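You operate a simulated robot arm through the tools that you are given. There is no shell and no other tool. Be economical: measure what you need, move in short steps, check, and stop when the job is done.

You are at the controls of a simulated robot arm. One attempt, no reset.

JOB
End the full blue bobbin, move it onto the FULL pad and load the white one on the small winder.
Fine: press END first; roller arm away for the change, back on after. Leave the other controls and the third bobbin.

It is judged by the outcome, as a careful person would: the job done as asked, and still so three seconds after it is handed in. It fails if anything else is knocked over, pushed out of place, dropped, spilled or broken.

ROBOT AND FRAMES
A 7-joint arm with a two-finger parallel gripper, fixed in place. Base frame: the origin is at the foot of the arm, x ahead of it, y to its left, z up; the work surface is at about z = 0.76. Lengths are in m, angles in rad, forces in N, time in s.
With the tool pointing down near the work surface it reaches from about 0.3 to 0.7 m from the base axis. Its first joint turns from -1.152 to 1.152 rad. Payload 1.57 kg.
The tool frame sits at the grasp point between the pads (the TCP): z along the fingers, y along the line on which they close. The tips reach 0.03 m beyond it. The gripper opens to 0.11 m. The fingers are 0.024 m wide and 0.012 m thick; the gripper's body (0.048 by 0.112 m) begins 0.078 m behind the TCP.
Orientation is that of the tool frame in the base frame, as a unit quaternion [x, y, z, w]. With the fingers straight down and closing along the base's y, the tool's x points along the base's -x, its y along +y and its z along -z.

CONTROLS
- The arm moves only by the tool play_rows. Its arguments are lists of equal length, an entry for each row: "delta_pos": the shift along the tool's x, y, z in units of 400 mm (1.0 is 400 mm), a list of three; "angular": the turn, a rotation vector about the tool's x, y, z in units of 90 degrees (1.0 is 90 degrees), a list of three. In form: {"delta_pos": [[tx, ty, tz], ...], "angular": [[ax, ay, az], ...]}. A call has 1 to 8 rows; each row is the pose to reach, as a shift and turn from the pose commanded when the call began, along the tool's axes at that moment. "hand" is the closure, from 0 (fully open) to 1 (shut), set as the call begins (left out, the last holds). A call with a number of a shift or a turn outside -1 to 1 is refused whole. Each row takes 0.2 s and may step no farther than 0.05 m and 0.15 rad from the row before; otherwise, or with a gripper value out of range, the whole call is refused. Where a pose cannot be reached the arm comes as near as it can. A force on the tool above 60 N (or 10 N above the force at the start of the call, whichever is more), or a blocked arm, ends the call early, and 0.2 s more pass. The fingers move at their own pace (about 0.108 m/s each) and stop on an object; they squeeze with about 38 N. The grip force told is the motor's: it shows also when the fingers shut on nothing. Time passes only in rows, and 0.2 s behind the last, so rows that repeat a pose let the fingers close. The reply holds the time, the measured pose of the TCP, the force on the tool along the base axes, the opening and the grip force, in the units named above and with some noise.
- Cameras (640 x 400 px; columns grow to the right, rows downward): "scene" is fixed at [0.1549, -0.3859, 1.4036]; the picture's right is [0.86, -0.51, 0.00], its down [-0.30, -0.50, -0.81] and it looks along [0.41, 0.70, -0.58] (base axes); focal length 316 px, centre (320, 200). "wrist" rides on the gripper at [0.07, 0.016, -0.141] in the tool frame; the picture's right is [-0.23, 0.97, 0.00], its down [-0.85, -0.20, -0.48] and it looks along [-0.47, -0.11, 0.88] (tool axes); focal length 222 px, centre (320, 200). There is no depth. A picture from a camera that has moved, and an enlarged one, comes with that camera's place and axes in the base frame and with its lens.
- get_image(camera): a new picture of that camera. It takes no simulated time.
- inspect(camera, box): a new picture of the part [left, top, right, bottom] of that camera's present view, enlarged. It takes no simulated time.
- job_done(): hands the job in; it is judged then, once.

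Work in short steps. Places have to be worked out from the pictures, the camera data and where the tool is seen: move nearer, look again, correct. Check each grasp and each placing, and mend what went wrong. You have 120 turns and 64 pictures in all, those below and enlarged ones among them. Open the gripper and draw the arm clear of the work before you hand the job in, unless the task says otherwise; then end with one line.

The tools are called after "Call:" as name(argument=value, ...) on one line, values as JSON. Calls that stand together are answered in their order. play_rows: Moves the arm, as the interface text tells. Its arguments: {"type":"object","properties":{"delta_pos":{"type":"array"},"angular":{"type":"array"},"hand":{"type":"number"}},"required":["delta_pos","angular"]} The other tools are called the same way: get_image (camera) takes a picture; inspect (camera, box) takes an enlarged picture of a part of a camera's view; job_done () hands the job in.

At the start:

```text
time_s: 0.0
tcp_pos: [0.3165, 0.2257, 1.088]
ee_rot: [0.0, 1.0, 0.0, 0.0]
wrist_force: [0.3, -0.5, -0.1]
width: 0.1102
grasp_force: 0.0
```

scene: 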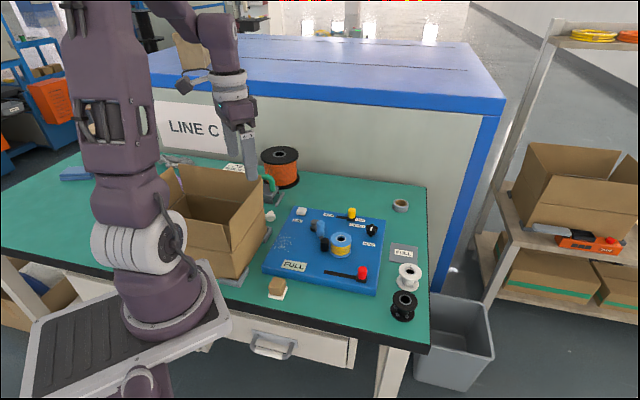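
wrist: 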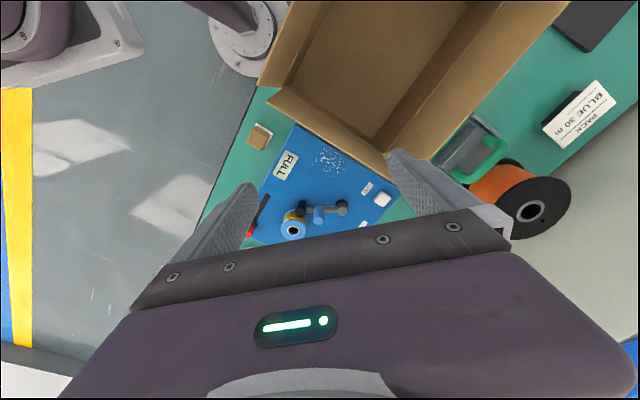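

I'll look closely at the winder region first.

Call:
inspect(camera="scene", box=[250, 190, 440, 325])

Call:
inspect(camera="scene", box=[290, 200, 390, 265])

```text
2.96 times, centred on (345, 258) of scene
camera zoom: at [0.1549, -0.3859, 1.4036], right [0.86, -0.51, 0.0], down [-0.3, -0.5, -0.81], along [0.41, 0.7, -0.58], focal length 936 px, centre (246, 30)
```

zoom: 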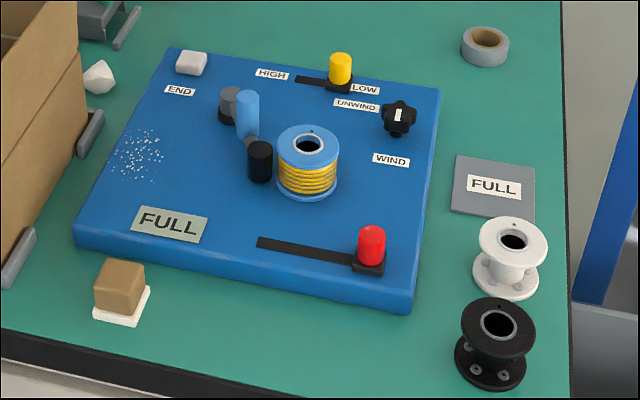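

```text
6.15 times, centred on (340, 232) of scene
camera zoom: at [0.1549, -0.3859, 1.4036], right [0.86, -0.51, 0.0], down [-0.3, -0.5, -0.81], along [0.41, 0.7, -0.58], focal length 1943 px, centre (197, 0)
```

zoom: 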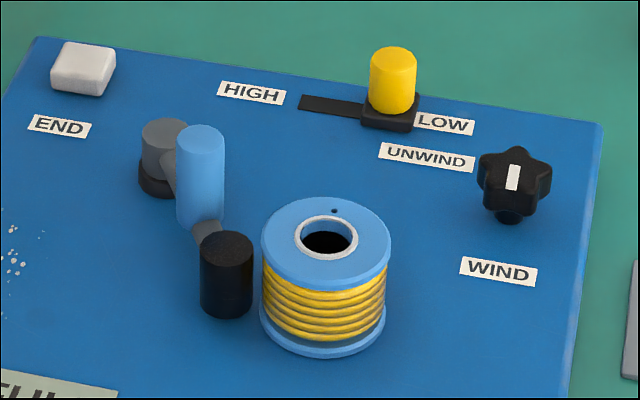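

The END button looks to be near (0.50, 0.31), the winder bobbin near (0.51, 0.115), the white bobbin near (0.61, -0.04) and the bench FULL pad near (0.68, 0.04). I'll move above the winder for a closer look.

Call:
play_rows(delta_pos=[[-0.077, -0.063, 0.029], [-0.154, -0.126, 0.058], [-0.23, -0.188, 0.087], [-0.307, -0.251, 0.116], [-0.384, -0.314, 0.145]], angular=[[0, 0, 0], [0, 0, 0], [0, 0, 0], [0, 0, 0], [0, 0, 0]])

Call:
get_image(camera="wrist")

```text
time_s: 1.2
tcp_pos: [0.4715, 0.0997, 1.0278]
ee_rot: [0.0, 1.0, 0.001, 0.0]
wrist_force: [-0.5, 1.2, -0.4]
width: 0.1104
grasp_force: 0.1
```

```text
59 pictures are left
camera wrist: at [0.4009, 0.1162, 1.17], right [0.23, 0.97, 0.0], down [0.86, -0.2, 0.48], along [0.47, -0.11, -0.88], focal length 222 px, centre (320, 200)
```

wrist: 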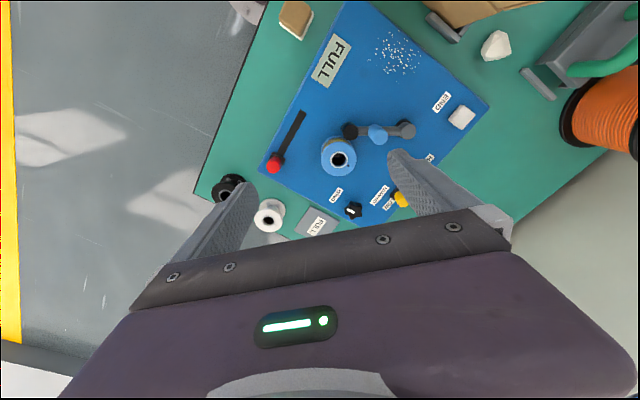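

Call:
inspect(camera="wrist", box=[300, 80, 500, 205])

Call:
inspect(camera="wrist", box=[200, 120, 380, 240])

```text
3.20 times, centred on (400, 142) of wrist
camera zoom: at [0.4009, 0.1162, 1.17], right [0.23, 0.97, 0.0], down [0.86, -0.2, 0.48], along [0.47, -0.11, -0.88], focal length 711 px, centre (64, 384)
```

zoom: 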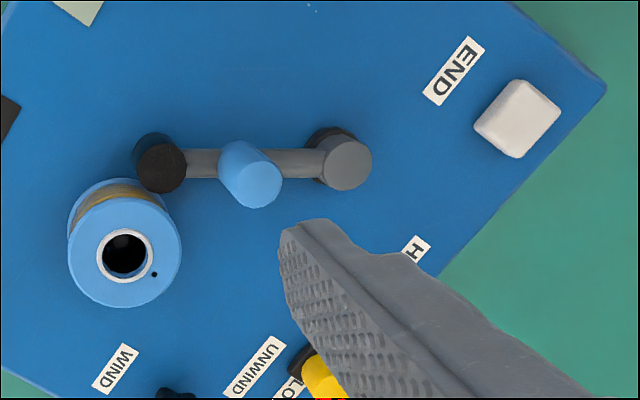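

```text
3.33 times, centred on (290, 180) of wrist
camera zoom: at [0.4009, 0.1162, 1.17], right [0.23, 0.97, 0.0], down [0.86, -0.2, 0.48], along [0.47, -0.11, -0.88], focal length 740 px, centre (420, 267)
```

zoom: 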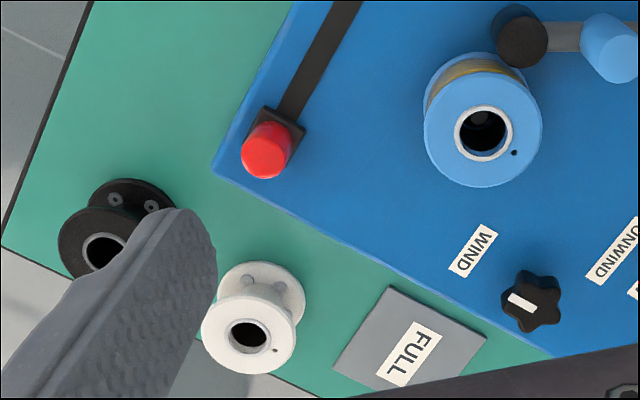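

Combining both views gives: END (0.501, 0.322, top about 0.80), handle (0.487, 0.179, top 0.86), roller pivot (0.499, 0.229), full bobbin (0.515, 0.119, top 0.835) and white bobbin (0.618, -0.039, top 0.803). I'll close the fingers, move above END and check how close the box is.

Call:
play_rows(delta_pos=[[-0.015, 0.111, 0.014], [-0.03, 0.222, 0.028], [-0.044, 0.333, 0.042], [-0.059, 0.444, 0.056], [-0.074, 0.555, 0.07]], angular=[[0, 0, 0], [0, 0, 0], [0, 0, 0], [0, 0, 0], [0, 0, 0]], hand=1)

Call:
get_image(camera="wrist")

Call:
get_image(camera="scene")

```text
time_s: 2.4
tcp_pos: [0.4984, 0.3219, 1.0003]
ee_rot: [0.0, 1.0, 0.0, 0.0]
wrist_force: [0.4, 0.2, -0.9]
width: 0.0
grasp_force: 21.5
```

```text
56 pictures are left
camera wrist: at [0.4287, 0.3386, 1.1416], right [0.23, 0.97, 0.0], down [0.86, -0.2, 0.48], along [0.47, -0.11, -0.88], focal length 222 px, centre (320, 200)
```

wrist: 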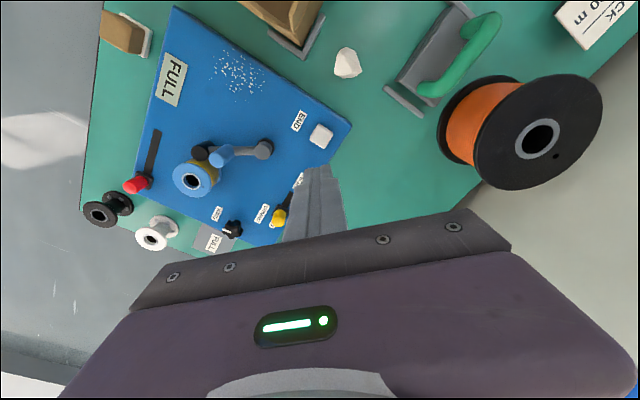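

```text
55 pictures are left
```

scene: 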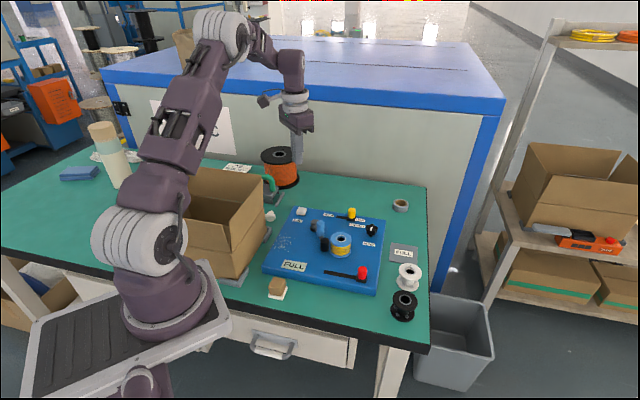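

The box is well clear and END is confirmed at (0.501, 0.322). I'll come down to just above it.

Call:
play_rows(delta_pos=[[-0.007, 0, 0.1], [-0.007, 0, 0.2], [-0.007, 0, 0.3], [-0.007, 0, 0.385]], angular=[[0, 0, 0], [0, 0, 0], [0, 0, 0], [0, 0, 0]])

Call:
inspect(camera="scene", box=[260, 180, 400, 300])

Call:
get_image(camera="wrist")

```text
time_s: 3.4
tcp_pos: [0.5012, 0.3237, 0.8461]
ee_rot: [0.0, 1.0, 0.0, 0.0]
wrist_force: [0.2, 0.5, -0.4]
width: 0.0
grasp_force: 21.6
```

```text
3.33 times, centred on (330, 240) of scene
camera zoom: at [0.1549, -0.3859, 1.4036], right [0.86, -0.51, 0.0], down [-0.3, -0.5, -0.81], along [0.41, 0.7, -0.58], focal length 1052 px, centre (287, 67)
```

zoom: 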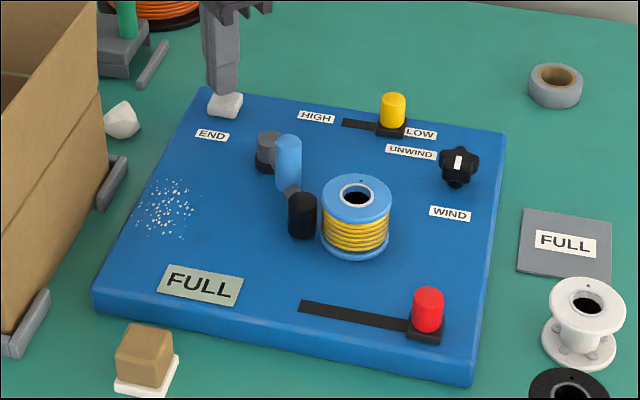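

```text
53 pictures are left
camera wrist: at [0.4317, 0.3386, 0.9873], right [0.23, 0.97, 0.0], down [0.86, -0.2, 0.48], along [0.47, -0.11, -0.88], focal length 222 px, centre (320, 200)
```

wrist: 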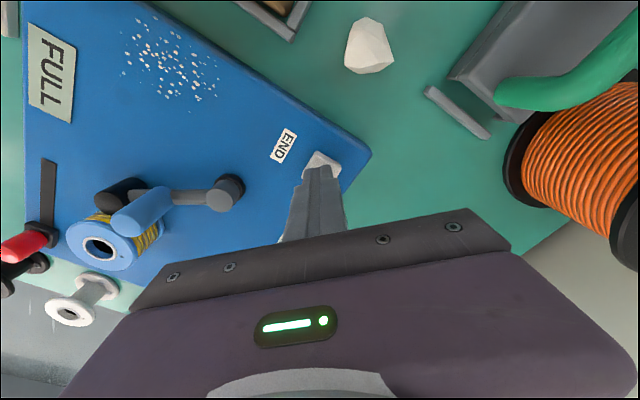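

The tip is over END with about a 10 mm gap. I'll press gently in small steps.

Call:
play_rows(delta_pos=[[0, -0.004, 0.01], [0, -0.004, 0.02], [0, -0.004, 0.03], [0, -0.004, 0.036], [0, -0.004, 0.042], [0, -0.004, 0.048]], angular=[[0, 0, 0], [0, 0, 0], [0, 0, 0], [0, 0, 0], [0, 0, 0], [0, 0, 0]])

Call:
inspect(camera="scene", box=[260, 180, 400, 300])

```text
time_s: 4.8
tcp_pos: [0.5034, 0.321, 0.8278]
ee_rot: [0.0, 1.0, 0.0, 0.0]
wrist_force: [-0.9, -0.5, 3.9]
width: 0.0
grasp_force: 21.2
```

```text
3.33 times, centred on (330, 240) of scene
camera zoom: at [0.1548, -0.3859, 1.4036], right [0.86, -0.51, 0.0], down [-0.3, -0.5, -0.81], along [0.41, 0.7, -0.58], focal length 1052 px, centre (287, 67)
```

zoom: 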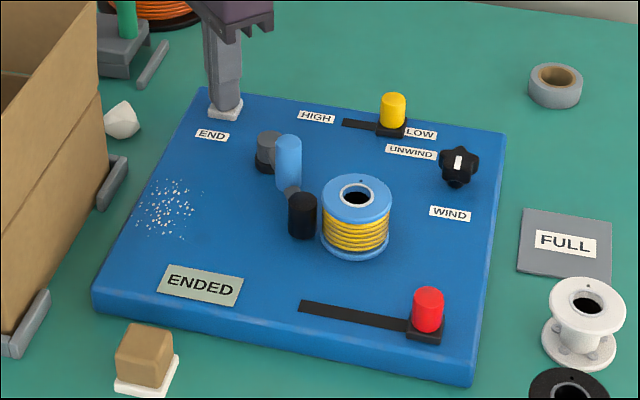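

The display now reads ENDED. I'll rise and move to the bobbin side of the roller handle.

Call:
play_rows(delta_pos=[[0, 0, -0.09], [0, 0, -0.18], [0, 0, -0.26], [-0.02, -0.115, -0.26], [-0.04, -0.23, -0.26], [-0.062, -0.345, -0.26], [-0.062, -0.345, -0.19]], angular=[[0, 0, 0], [0, 0, 0], [0, 0, 0], [0, 0, 0], [0, 0, 0], [0, 0, 0], [0, 0, 0]])

Call:
get_image(camera="wrist")

Call:
inspect(camera="scene", box=[260, 180, 400, 300])

```text
time_s: 6.4
tcp_pos: [0.5278, 0.1831, 0.9032]
ee_rot: [0.001, 1.0, 0.0, 0.0]
wrist_force: [0.5, -0.9, -1.1]
width: 0.0
grasp_force: 21.0
```

```text
51 pictures are left
camera wrist: at [0.4577, 0.1986, 1.0448], right [0.23, 0.97, 0.0], down [0.85, -0.2, 0.48], along [0.47, -0.11, -0.88], focal length 222 px, centre (320, 200)
```

wrist: 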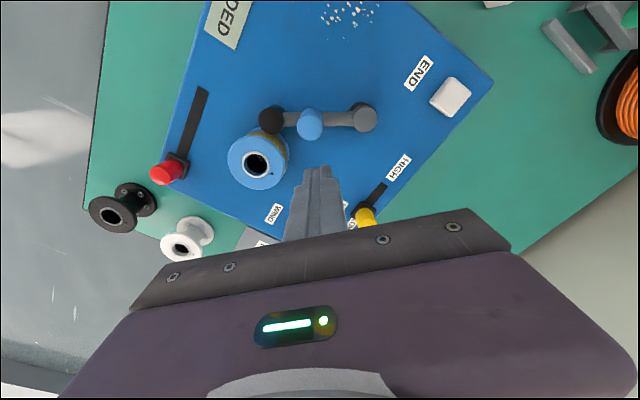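

```text
3.33 times, centred on (330, 240) of scene
camera zoom: at [0.1549, -0.386, 1.4036], right [0.86, -0.51, 0.0], down [-0.3, -0.5, -0.81], along [0.41, 0.7, -0.58], focal length 1052 px, centre (287, 67)
```

zoom: 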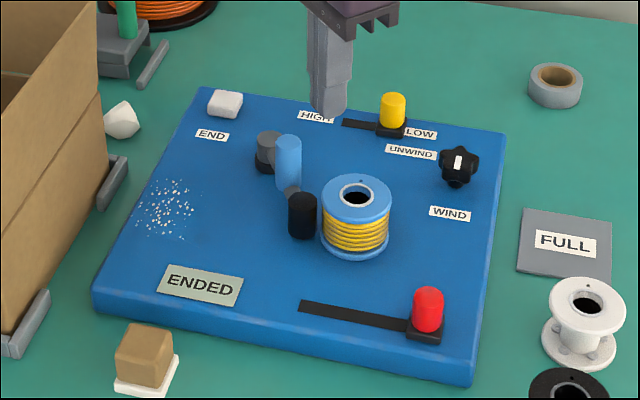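

The handle is at about (0.486, 0.183). I'll lower the tip beside it and push toward -x along its arc.

Call:
play_rows(delta_pos=[[0, 0, 0.05], [0, 0, 0.095], [0.03, 0, 0.095], [0.06, 0.005, 0.095], [0.085, 0.015, 0.095], [0.105, 0.03, 0.095], [0.12, 0.045, 0.095], [0.135, 0.06, 0.095]], angular=[[0, 0, 0], [0, 0, 0], [0, 0, 0], [0, 0, 0], [0, 0, 0], [0, 0, 0], [0, 0, 0], [0, 0, 0]])

Call:
get_image(camera="wrist")

Call:
inspect(camera="scene", box=[260, 180, 400, 300])

```text
time_s: 8.2
tcp_pos: [0.475, 0.2056, 0.8661]
ee_rot: [0.001, 1.0, 0.0, 0.002]
wrist_force: [14.7, -2.9, -5.0]
width: 0.0002
grasp_force: 21.6
```

```text
49 pictures are left
camera wrist: at [0.4051, 0.2226, 1.0068], right [0.23, 0.97, 0.0], down [0.85, -0.2, 0.48], along [0.47, -0.11, -0.88], focal length 222 px, centre (320, 200)
```

wrist: 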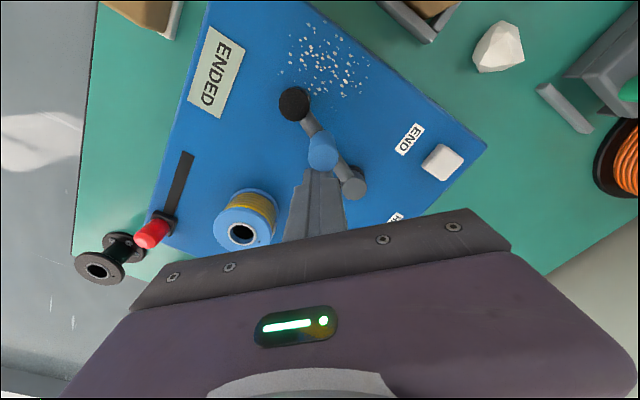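

```text
3.33 times, centred on (330, 240) of scene
camera zoom: at [0.1553, -0.386, 1.4036], right [0.86, -0.51, 0.0], down [-0.3, -0.5, -0.81], along [0.41, 0.7, -0.58], focal length 1052 px, centre (287, 67)
```

zoom: 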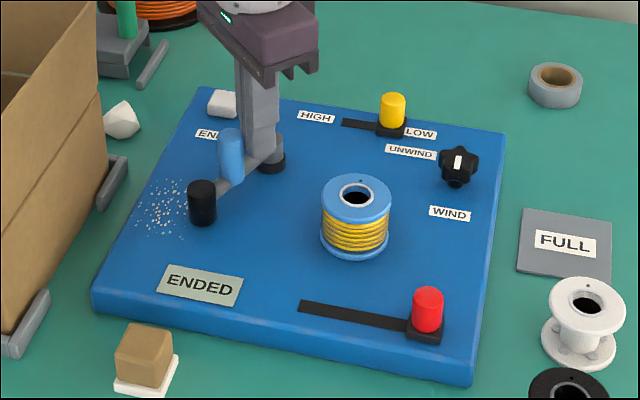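

The roller has swung about 50° clear of the bobbin. I'll back off and rise, then move over the bobbin and open the gripper.

Call:
play_rows(delta_pos=[[-0.04, 0, 0], [-0.04, 0, -0.1], [-0.04, 0, -0.2], [-0.075, -0.11, -0.22], [-0.1075, -0.2175, -0.22], [-0.1075, -0.2175, -0.22]], angular=[[0, 0, 0], [0, 0, 0], [0, 0, 0], [0, 0, 0], [0, 0, 0], [0, 0, 0]])

Call:
play_rows(delta_pos=[[0, 0, 0], [0, 0, 0]], angular=[[0, 0, 0], [0, 0, 0]], hand=0.15)

Call:
get_image(camera="wrist")

Call:
inspect(camera="scene", box=[260, 180, 400, 300])

```text
time_s: 9.6
tcp_pos: [0.5155, 0.1197, 0.9536]
ee_rot: [-0.001, 1.0, 0.001, 0.0]
wrist_force: [0.6, -0.4, 0.6]
width: 0.0
grasp_force: 21.4
```

```text
time_s: 10.2
tcp_pos: [0.5168, 0.1188, 0.9524]
ee_rot: [0.0, 1.0, -0.001, 0.0]
wrist_force: [0.0, -0.4, 0.4]
width: 0.0935
grasp_force: 0.2
```

```text
47 pictures are left
camera wrist: at [0.4462, 0.136, 1.0943], right [0.23, 0.97, 0.0], down [0.85, -0.2, 0.48], along [0.47, -0.11, -0.88], focal length 222 px, centre (320, 200)
```

wrist: 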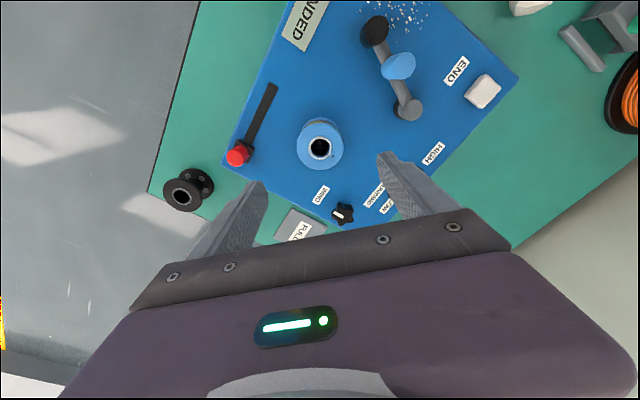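

```text
3.33 times, centred on (330, 240) of scene
camera zoom: at [0.1549, -0.3859, 1.4036], right [0.86, -0.51, 0.0], down [-0.3, -0.5, -0.81], along [0.41, 0.7, -0.58], focal length 1052 px, centre (287, 67)
```

zoom: 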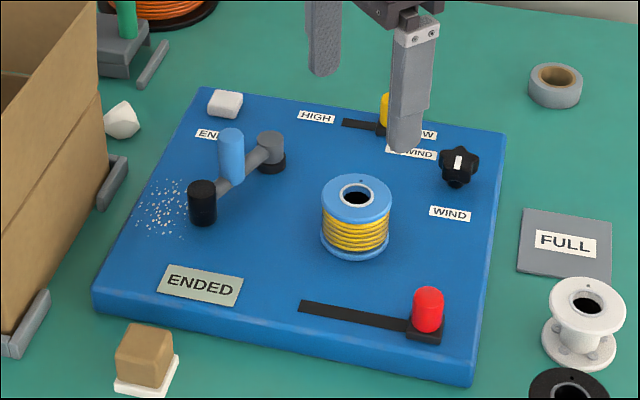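

The roller stays put and the bobbin is confirmed at (0.517, 0.119). I'll descend around it.

Call:
play_rows(delta_pos=[[0, 0, 0.09], [0, 0, 0.18], [0, 0, 0.25], [0, 0, 0.29], [0, 0, 0.31]], angular=[[0, 0, 0], [0, 0, 0], [0, 0, 0], [0, 0, 0], [0, 0, 0]])

Call:
inspect(camera="scene", box=[290, 180, 400, 280])

Call:
inspect(camera="wrist", box=[200, 80, 480, 255])

```text
time_s: 11.4
tcp_pos: [0.517, 0.1207, 0.8299]
ee_rot: [0.0, 1.0, 0.0, 0.0]
wrist_force: [0.2, 0.5, -0.7]
width: 0.0936
grasp_force: 0.1
```

```text
4.00 times, centred on (345, 230) of scene
camera zoom: at [0.1549, -0.3859, 1.4036], right [0.86, -0.51, 0.0], down [-0.3, -0.5, -0.81], along [0.41, 0.7, -0.58], focal length 1263 px, centre (220, 80)
```

zoom: 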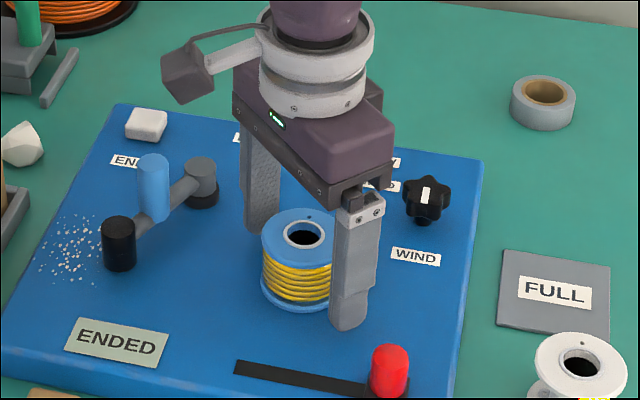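

```text
2.29 times, centred on (340, 168) of wrist
camera zoom: at [0.446, 0.1361, 0.9709], right [0.23, 0.97, 0.0], down [0.85, -0.2, 0.48], along [0.47, -0.11, -0.88], focal length 508 px, centre (274, 274)
```

zoom: 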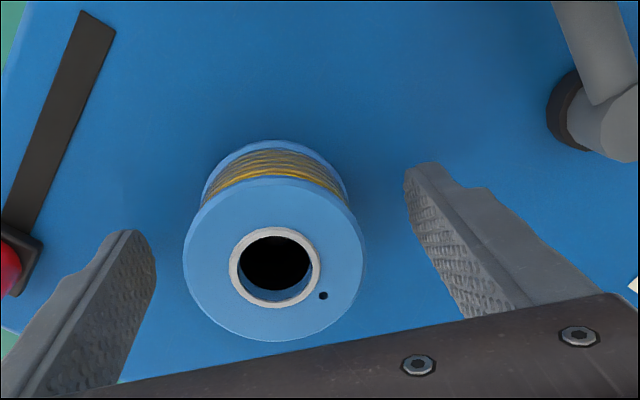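

The bobbin centre is at (0.515, 0.120), right between the fingers. I'll close.

Call:
play_rows(delta_pos=[[0.004, 0, 0], [0.004, 0, 0], [0.004, 0, 0]], angular=[[0, 0, 0], [0, 0, 0], [0, 0, 0]], hand=1)

```text
time_s: 12.2
tcp_pos: [0.5145, 0.1194, 0.8306]
ee_rot: [0.0, 1.0, -0.001, 0.001]
wrist_force: [-0.5, 0.4, 0.5]
width: 0.0544
grasp_force: 38.5
```

Gripped at 54 mm. I'll lift straight up.

Call:
play_rows(delta_pos=[[0, 0, -0.04], [0, 0, -0.08], [0, 0, -0.14], [0, 0, -0.22], [0, 0, -0.3]], angular=[[0, 0, 0], [0, 0, 0], [0, 0, 0], [0, 0, 0], [0, 0, 0]])

Call:
inspect(camera="scene", box=[270, 150, 430, 290])

Call:
inspect(camera="wrist", box=[200, 80, 480, 255])

```text
time_s: 13.4
tcp_pos: [0.5142, 0.1205, 0.9501]
ee_rot: [0.0, 1.0, 0.001, 0.0]
wrist_force: [0.6, -0.7, 0.8]
width: 0.0545
grasp_force: 37.9
```

```text
2.86 times, centred on (350, 220) of scene
camera zoom: at [0.1549, -0.3859, 1.4036], right [0.86, -0.51, 0.0], down [-0.3, -0.5, -0.81], along [0.41, 0.7, -0.58], focal length 902 px, centre (234, 143)
```

zoom: 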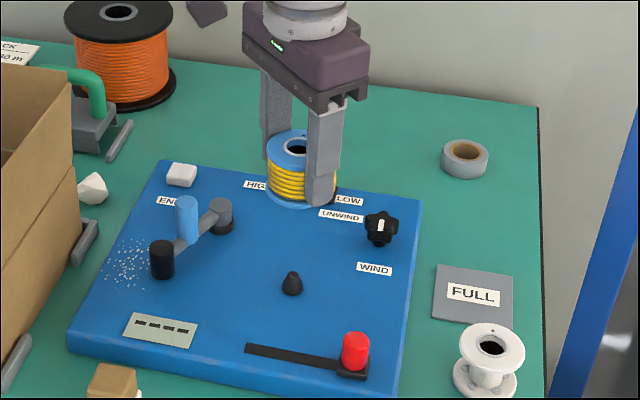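

```text
2.29 times, centred on (340, 168) of wrist
camera zoom: at [0.4444, 0.1365, 1.0919], right [0.23, 0.97, 0.0], down [0.86, -0.2, 0.48], along [0.47, -0.11, -0.88], focal length 508 px, centre (274, 274)
```

zoom: 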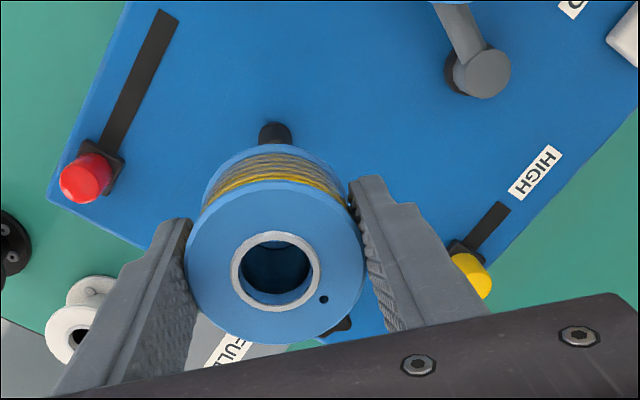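

Bobbin off the spindle and held squarely. I'll carry it over the bench FULL pad at about (0.676, 0.044).

Call:
play_rows(delta_pos=[[-0.1, -0.047, 0], [-0.2, -0.094, 0], [-0.3, -0.141, 0], [-0.404, -0.189, 0], [-0.404, -0.189, 0.06]], angular=[[0, 0, 0], [0, 0, 0], [0, 0, 0], [0, 0, 0], [0, 0, 0]])

Call:
get_image(camera="scene")

Call:
get_image(camera="wrist")

```text
time_s: 14.6
tcp_pos: [0.6758, 0.0445, 0.9254]
ee_rot: [0.001, 1.0, 0.0, 0.0]
wrist_force: [0.3, 0.8, -0.3]
width: 0.0544
grasp_force: 37.6
```

```text
41 pictures are left
```

scene: 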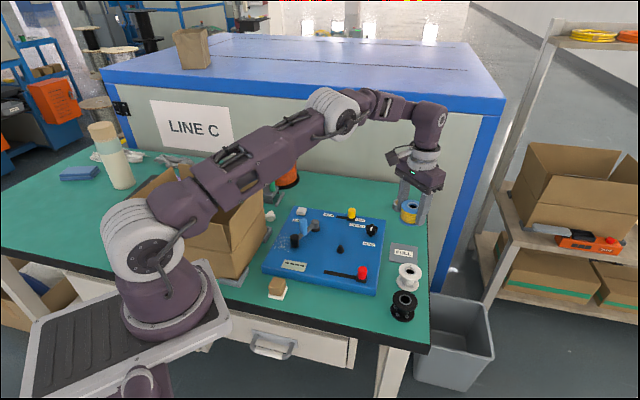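

```text
40 pictures are left
camera wrist: at [0.6057, 0.0608, 1.0664], right [0.23, 0.97, 0.0], down [0.86, -0.2, 0.48], along [0.47, -0.11, -0.88], focal length 222 px, centre (320, 200)
```

wrist: 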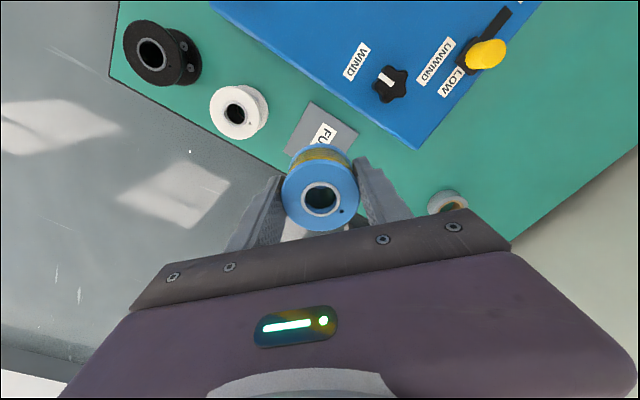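

The pad's corners put its centre near (0.680, 0.044). I'll lower toward it.

Call:
play_rows(delta_pos=[[-0.009, 0, 0.09], [-0.009, 0, 0.18], [-0.009, 0, 0.25], [-0.009, 0, 0.28]], angular=[[0, 0, 0], [0, 0, 0], [0, 0, 0], [0, 0, 0]])

Call:
inspect(camera="scene", box=[360, 200, 460, 290])

Call:
get_image(camera="wrist")

```text
time_s: 15.6
tcp_pos: [0.68, 0.0443, 0.8135]
ee_rot: [0.0, 1.0, 0.0, 0.0]
wrist_force: [-0.7, -1.0, -0.3]
width: 0.0546
grasp_force: 37.5
```

```text
4.44 times, centred on (410, 245) of scene
camera zoom: at [0.1549, -0.3859, 1.4036], right [0.86, -0.51, 0.0], down [-0.3, -0.5, -0.81], along [0.41, 0.7, -0.58], focal length 1403 px, centre (-80, 0)
```

zoom: 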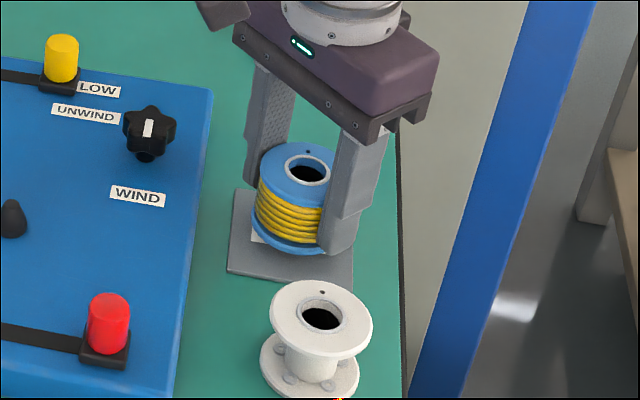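

```text
38 pictures are left
camera wrist: at [0.6098, 0.0604, 0.9549], right [0.23, 0.97, 0.0], down [0.86, -0.2, 0.48], along [0.47, -0.11, -0.88], focal length 222 px, centre (320, 200)
```

wrist: 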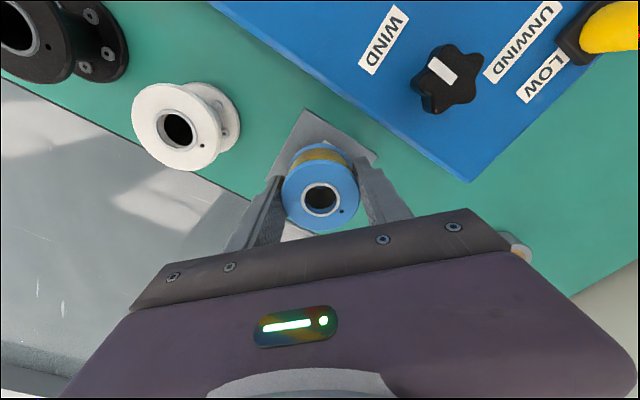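

It looks centred over the pad. I'll lower in small steps until contact.

Call:
play_rows(delta_pos=[[0, 0, 0.007], [0, 0, 0.014], [0, 0, 0.021], [0, 0, 0.026]], angular=[[0, 0, 0], [0, 0, 0], [0, 0, 0], [0, 0, 0]])

```text
time_s: 16.6
tcp_pos: [0.6803, 0.0442, 0.8037]
ee_rot: [0.001, 1.0, 0.001, 0.0]
wrist_force: [-2.7, 1.1, 7.2]
width: 0.0546
grasp_force: 37.8
```

Contact felt at 7 N, so it is seated. I'll open modestly and rise.

Call:
play_rows(delta_pos=[[0, 0, 0], [0, 0, 0], [0, 0, 0]], angular=[[0, 0, 0], [0, 0, 0], [0, 0, 0]], hand=0.25)

Call:
play_rows(delta_pos=[[0, 0, -0.06], [0, 0, -0.15], [0, 0, -0.25], [0, 0, -0.33]], angular=[[0, 0, 0], [0, 0, 0], [0, 0, 0], [0, 0, 0]])

Call:
inspect(camera="scene", box=[360, 200, 460, 290])

Call:
get_image(camera="wrist")

```text
time_s: 17.4
tcp_pos: [0.6795, 0.0436, 0.8036]
ee_rot: [0.0, 1.0, 0.0, -0.001]
wrist_force: [0.5, -0.6, 0.2]
width: 0.0824
grasp_force: 0.1
```

```text
time_s: 18.4
tcp_pos: [0.6806, 0.0452, 0.9353]
ee_rot: [-0.001, 1.0, 0.001, 0.0]
wrist_force: [0.6, 0.0, 0.5]
width: 0.0825
grasp_force: 0.1
```

```text
4.44 times, centred on (410, 245) of scene
camera zoom: at [0.1549, -0.3859, 1.4036], right [0.86, -0.51, 0.0], down [-0.3, -0.5, -0.81], along [0.41, 0.7, -0.58], focal length 1403 px, centre (-80, 0)
```

zoom: 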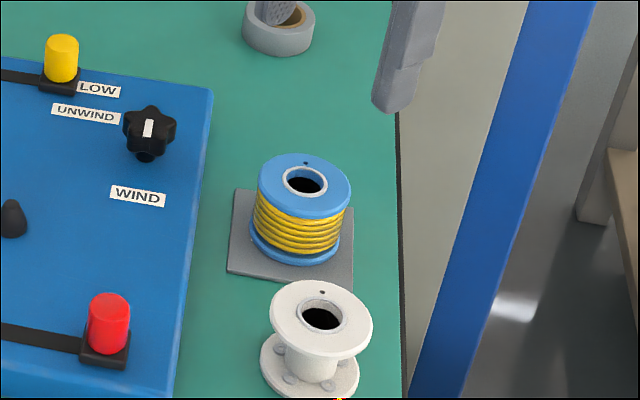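

```text
36 pictures are left
camera wrist: at [0.6099, 0.0601, 1.0761], right [0.23, 0.97, 0.0], down [0.86, -0.2, 0.48], along [0.47, -0.11, -0.88], focal length 222 px, centre (320, 200)
```

wrist: 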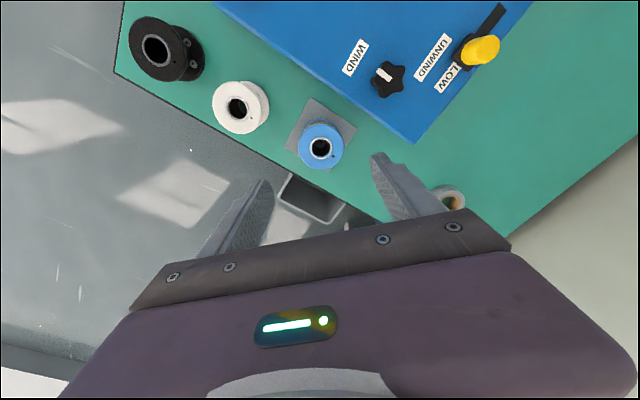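

The blue bobbin stands fully on the pad. Next I'll move over the white one at about (0.617, -0.038).

Call:
play_rows(delta_pos=[[0.053, -0.069, 0], [0.106, -0.138, 0], [0.157, -0.206, 0], [0.157, -0.206, 0.06]], angular=[[0, 0, 0], [0, 0, 0], [0, 0, 0], [0, 0, 0]])

Call:
inspect(camera="wrist", box=[200, 60, 480, 235])

```text
time_s: 19.4
tcp_pos: [0.6171, -0.0382, 0.9091]
ee_rot: [0.0, 1.0, 0.0, 0.0]
wrist_force: [-0.5, -0.7, 0.1]
width: 0.0823
grasp_force: 0.2
```

```text
2.29 times, centred on (340, 148) of wrist
camera zoom: at [0.5463, -0.022, 1.052], right [0.23, 0.97, 0.0], down [0.86, -0.2, 0.48], along [0.47, -0.11, -0.88], focal length 508 px, centre (274, 320)
```

zoom: 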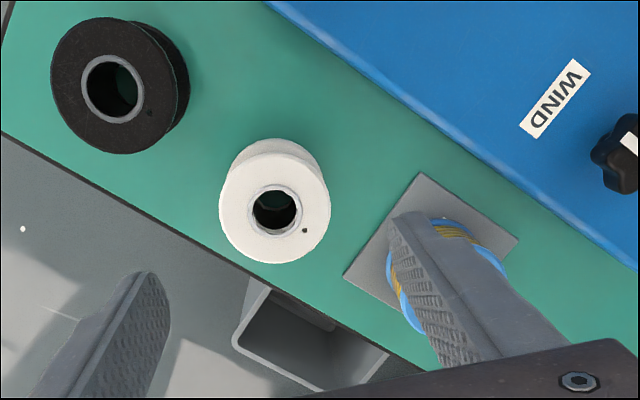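

The white bobbin is at (0.6176, -0.038), directly under the TCP. I'll descend around it.

Call:
play_rows(delta_pos=[[-0.001, 0, 0.09], [-0.001, 0, 0.18], [-0.001, 0, 0.24], [-0.001, 0, 0.272]], angular=[[0, 0, 0], [0, 0, 0], [0, 0, 0], [0, 0, 0]])

Call:
inspect(camera="wrist", box=[200, 80, 480, 255])

Call:
inspect(camera="scene", box=[360, 210, 460, 330])

```text
time_s: 20.4
tcp_pos: [0.6156, -0.0377, 0.8022]
ee_rot: [0.0, 1.0, -0.001, -0.001]
wrist_force: [0.1, -0.6, 0.8]
width: 0.0826
grasp_force: 0.0
```

```text
2.29 times, centred on (340, 168) of wrist
camera zoom: at [0.5471, -0.0218, 0.9436], right [0.23, 0.97, 0.0], down [0.85, -0.2, 0.48], along [0.47, -0.11, -0.88], focal length 508 px, centre (274, 274)
```

zoom: 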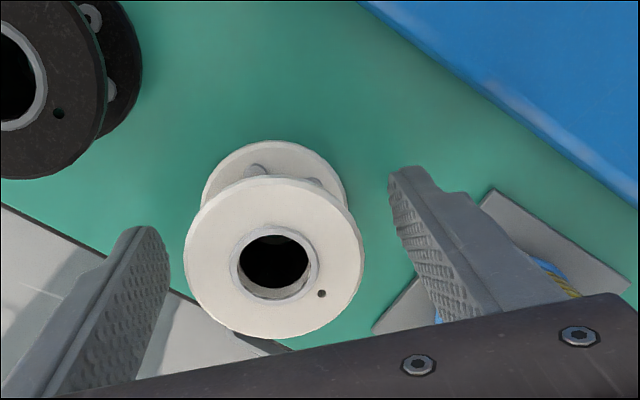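

```text
3.33 times, centred on (410, 270) of scene
camera zoom: at [0.1549, -0.3859, 1.4036], right [0.86, -0.51, 0.0], down [-0.3, -0.5, -0.81], along [0.41, 0.7, -0.58], focal length 1052 px, centre (20, -33)
```

zoom: 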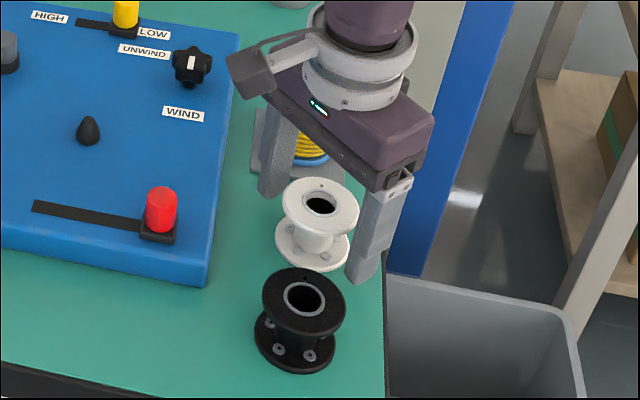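

It sits in the same place in the picture as the blue one did at its grasp. I'll close and lift.

Call:
play_rows(delta_pos=[[0, 0, 0], [0, 0, 0], [0, 0, 0]], angular=[[0, 0, 0], [0, 0, 0], [0, 0, 0]], hand=1)

Call:
play_rows(delta_pos=[[0, 0, -0.04], [0, 0, -0.12], [0, 0, -0.22], [0, 0, -0.32], [0, 0, -0.4]], angular=[[0, 0, 0], [0, 0, 0], [0, 0, 0], [0, 0, 0], [0, 0, 0]])

Call:
inspect(camera="wrist", box=[200, 80, 480, 255])

```text
time_s: 21.2
tcp_pos: [0.6168, -0.0371, 0.8038]
ee_rot: [-0.001, 1.0, -0.001, -0.001]
wrist_force: [-0.5, -0.9, 0.3]
width: 0.0546
grasp_force: 38.6
```

```text
time_s: 22.4
tcp_pos: [0.6169, -0.0378, 0.9632]
ee_rot: [0.0, 1.0, 0.001, 0.0]
wrist_force: [0.0, 0.0, -0.6]
width: 0.0548
grasp_force: 38.2
```

```text
2.29 times, centred on (340, 168) of wrist
camera zoom: at [0.5468, -0.0218, 1.1042], right [0.23, 0.97, 0.0], down [0.86, -0.2, 0.48], along [0.47, -0.11, -0.88], focal length 508 px, centre (274, 274)
```

zoom: 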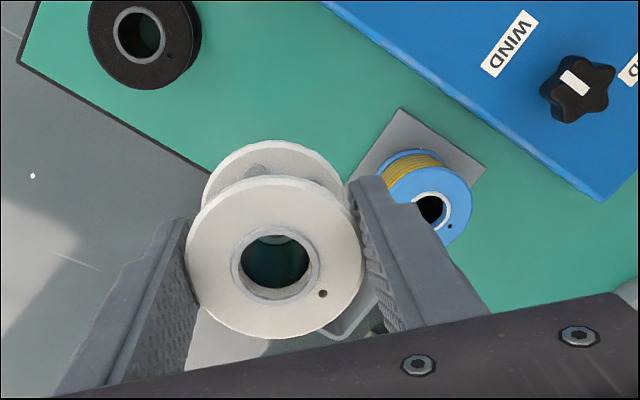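

Held well. I'll carry it to directly above the spindle at (0.515, 0.1195).

Call:
play_rows(delta_pos=[[0.064, 0.098, 0], [0.128, 0.197, 0], [0.192, 0.295, 0], [0.255, 0.393, 0], [0.255, 0.393, 0.06], [0.255, 0.393, 0.12]], angular=[[0, 0, 0], [0, 0, 0], [0, 0, 0], [0, 0, 0], [0, 0, 0], [0, 0, 0]])

Call:
inspect(camera="wrist", box=[200, 80, 480, 255])

Call:
inspect(camera="scene", box=[290, 180, 400, 280])

```text
time_s: 23.8
tcp_pos: [0.5158, 0.1192, 0.9135]
ee_rot: [0.0, 1.0, 0.0, -0.001]
wrist_force: [-1.0, -0.4, -0.9]
width: 0.0548
grasp_force: 37.8
```

```text
2.29 times, centred on (340, 168) of wrist
camera zoom: at [0.4461, 0.1351, 1.0551], right [0.23, 0.97, 0.0], down [0.85, -0.2, 0.48], along [0.47, -0.11, -0.88], focal length 508 px, centre (274, 274)
```

zoom: 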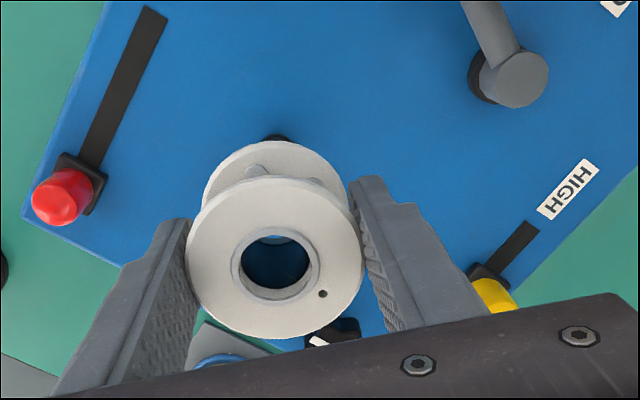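

```text
4.00 times, centred on (345, 230) of scene
camera zoom: at [0.1549, -0.3859, 1.4036], right [0.86, -0.51, 0.0], down [-0.3, -0.5, -0.81], along [0.41, 0.7, -0.58], focal length 1263 px, centre (220, 80)
```

zoom: 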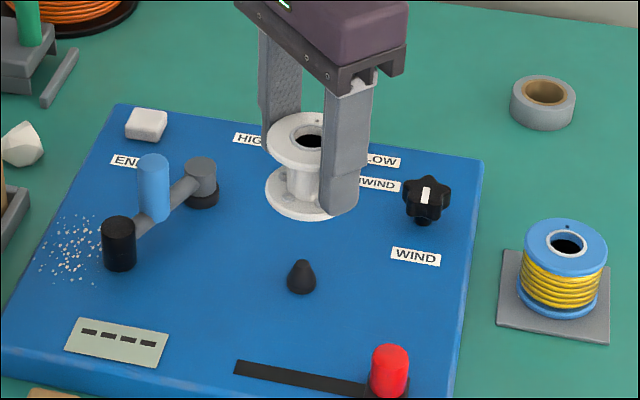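

The bobbin is above the spindle. I'll lower carefully and watch the force.

Call:
play_rows(delta_pos=[[-0.001, 0.001, 0.05], [-0.001, 0.001, 0.1], [-0.001, 0.001, 0.13], [-0.001, 0.001, 0.155]], angular=[[0, 0, 0], [0, 0, 0], [0, 0, 0], [0, 0, 0]])

Call:
inspect(camera="scene", box=[290, 180, 400, 280])

Call:
inspect(camera="wrist", box=[260, 120, 400, 220])

```text
time_s: 24.8
tcp_pos: [0.5157, 0.1194, 0.8511]
ee_rot: [0.0, 1.0, 0.0, 0.0]
wrist_force: [-0.1, 0.4, 0.2]
width: 0.0547
grasp_force: 38.3
```

```text
4.00 times, centred on (345, 230) of scene
camera zoom: at [0.1549, -0.3859, 1.4036], right [0.86, -0.51, 0.0], down [-0.3, -0.5, -0.81], along [0.41, 0.7, -0.58], focal length 1263 px, centre (220, 80)
```

zoom: 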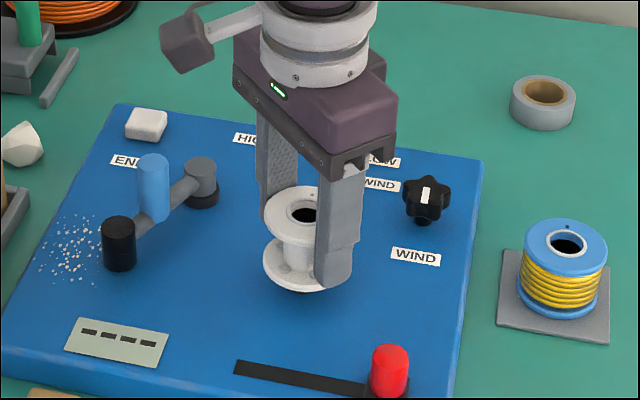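

```text
4.00 times, centred on (330, 170) of wrist
camera zoom: at [0.446, 0.1358, 0.993], right [0.23, 0.97, 0.0], down [0.85, -0.2, 0.48], along [0.47, -0.11, -0.88], focal length 888 px, centre (280, 320)
```

zoom: 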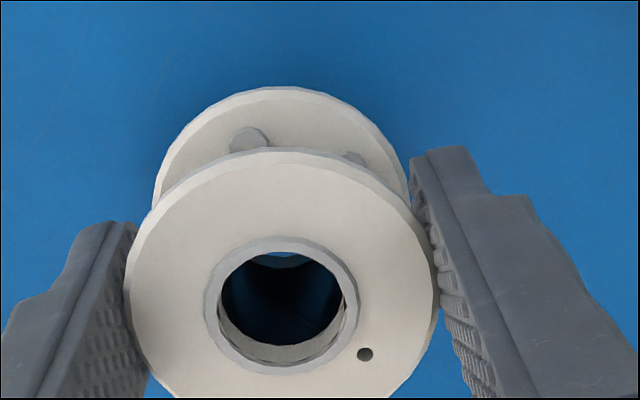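

No resistance so far. I'll continue down slowly to the seat.

Call:
play_rows(delta_pos=[[0, 0, 0.01], [0, 0, 0.02], [0, 0, 0.03], [0, 0, 0.038], [0, 0, 0.044]], angular=[[0, 0, 0], [0, 0, 0], [0, 0, 0], [0, 0, 0], [0, 0, 0]])

Call:
inspect(camera="scene", box=[290, 180, 400, 280])

```text
time_s: 26.0
tcp_pos: [0.516, 0.1193, 0.8346]
ee_rot: [-0.001, 1.0, 0.0, 0.0]
wrist_force: [0.1, 0.1, -0.6]
width: 0.0549
grasp_force: 37.9
```

```text
4.00 times, centred on (345, 230) of scene
camera zoom: at [0.1549, -0.3859, 1.4036], right [0.86, -0.51, 0.0], down [-0.3, -0.5, -0.81], along [0.41, 0.7, -0.58], focal length 1263 px, centre (220, 80)
```

zoom: 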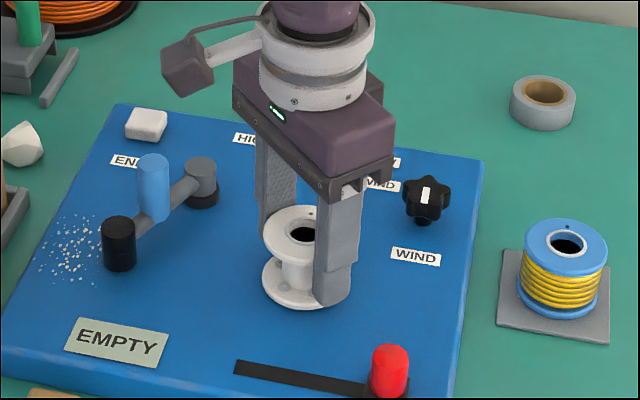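

The display reads EMPTY, so the spindle senses the bobbin. I'll go down the last bit until contact.

Call:
play_rows(delta_pos=[[0, 0, 0.003], [0, 0, 0.006], [0, 0, 0.009], [0, 0, 0.012]], angular=[[0, 0, 0], [0, 0, 0], [0, 0, 0], [0, 0, 0]])

```text
time_s: 27.0
tcp_pos: [0.5159, 0.1207, 0.8305]
ee_rot: [0.0, 1.0, 0.0, 0.001]
wrist_force: [-6.6, -1.7, 36.0]
width: 0.0548
grasp_force: 38.2
```

Firm contact at 36 N, so it is seated. I'll ease off 1.5 mm, release, and rise.

Call:
play_rows(delta_pos=[[0, 0, -0.003], [0, 0, -0.003], [0, 0, -0.003], [0, 0, -0.003]], angular=[[0, 0, 0], [0, 0, 0], [0, 0, 0], [0, 0, 0]], hand=0.25)

Call:
play_rows(delta_pos=[[0, 0, -0.06], [0, 0, -0.15], [0, 0, -0.25], [0, 0, -0.3]], angular=[[0, 0, 0], [0, 0, 0], [0, 0, 0], [0, 0, 0]])

Call:
inspect(camera="scene", box=[290, 180, 400, 280])

Call:
get_image(camera="wrist")

```text
time_s: 28.0
tcp_pos: [0.5152, 0.1202, 0.8309]
ee_rot: [0.0, 1.0, 0.0, 0.0]
wrist_force: [-0.5, -0.1, -0.3]
width: 0.0823
grasp_force: 0.1
```

```text
time_s: 29.0
tcp_pos: [0.5171, 0.12, 0.9518]
ee_rot: [0.001, 1.0, 0.0, 0.0]
wrist_force: [0.1, 0.6, 0.7]
width: 0.0824
grasp_force: 0.2
```

```text
4.00 times, centred on (345, 230) of scene
camera zoom: at [0.1549, -0.3859, 1.4036], right [0.86, -0.51, 0.0], down [-0.3, -0.5, -0.81], along [0.41, 0.7, -0.58], focal length 1263 px, centre (220, 80)
```

zoom: 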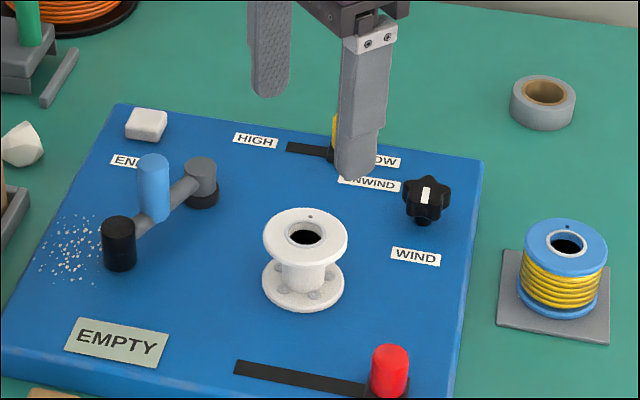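

```text
25 pictures are left
camera wrist: at [0.4464, 0.1361, 1.0929], right [0.23, 0.97, 0.0], down [0.85, -0.2, 0.48], along [0.47, -0.11, -0.88], focal length 222 px, centre (320, 200)
```

wrist: 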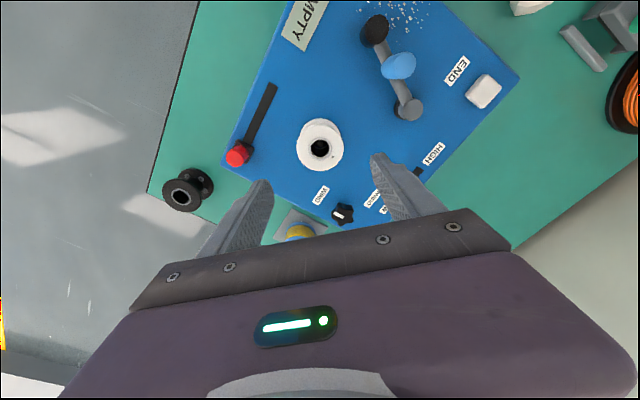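

The white bobbin sits level on the spindle and the roller handle is at (0.454, 0.208). I'll close the fingers and go behind the handle, turned 45° so a flat face pushes along its arc.

Call:
play_rows(delta_pos=[[0.038, 0.05, 0], [0.076, 0.1, 0], [0.114, 0.15, 0], [0.152, 0.2, 0], [0.19, 0.25, 0], [0.2275, 0.3, 0]], angular=[[0, 0, -0.0833], [0, 0, -0.1667], [0, 0, -0.25], [0, 0, -0.3333], [0, 0, -0.4167], [0, 0, -0.5]], hand=1)

Call:
get_image(camera="wrist")

Call:
get_image(camera="scene")

```text
time_s: 30.4
tcp_pos: [0.4244, 0.2397, 0.9497]
ee_rot: [-0.383, 0.924, 0.0, 0.0]
wrist_force: [-0.3, 0.1, -0.2]
width: 0.0
grasp_force: 20.8
```

```text
24 pictures are left
camera wrist: at [0.3632, 0.2019, 1.0926], right [-0.53, 0.85, 0.0], down [0.74, 0.46, 0.48], along [0.41, 0.25, -0.88], focal length 222 px, centre (320, 200)
```

wrist: 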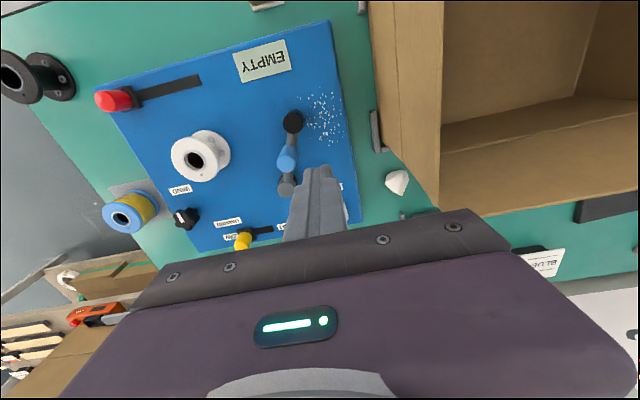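

```text
23 pictures are left
```

scene: 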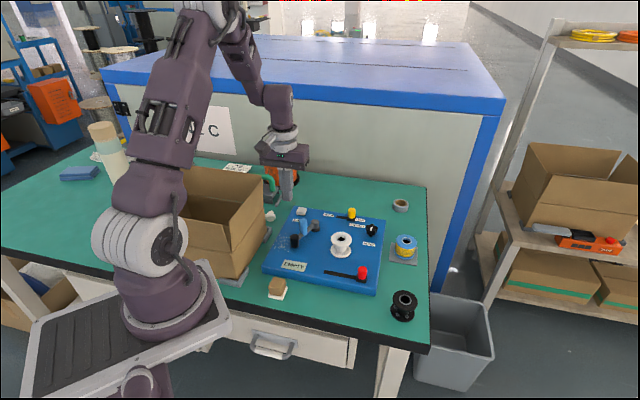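

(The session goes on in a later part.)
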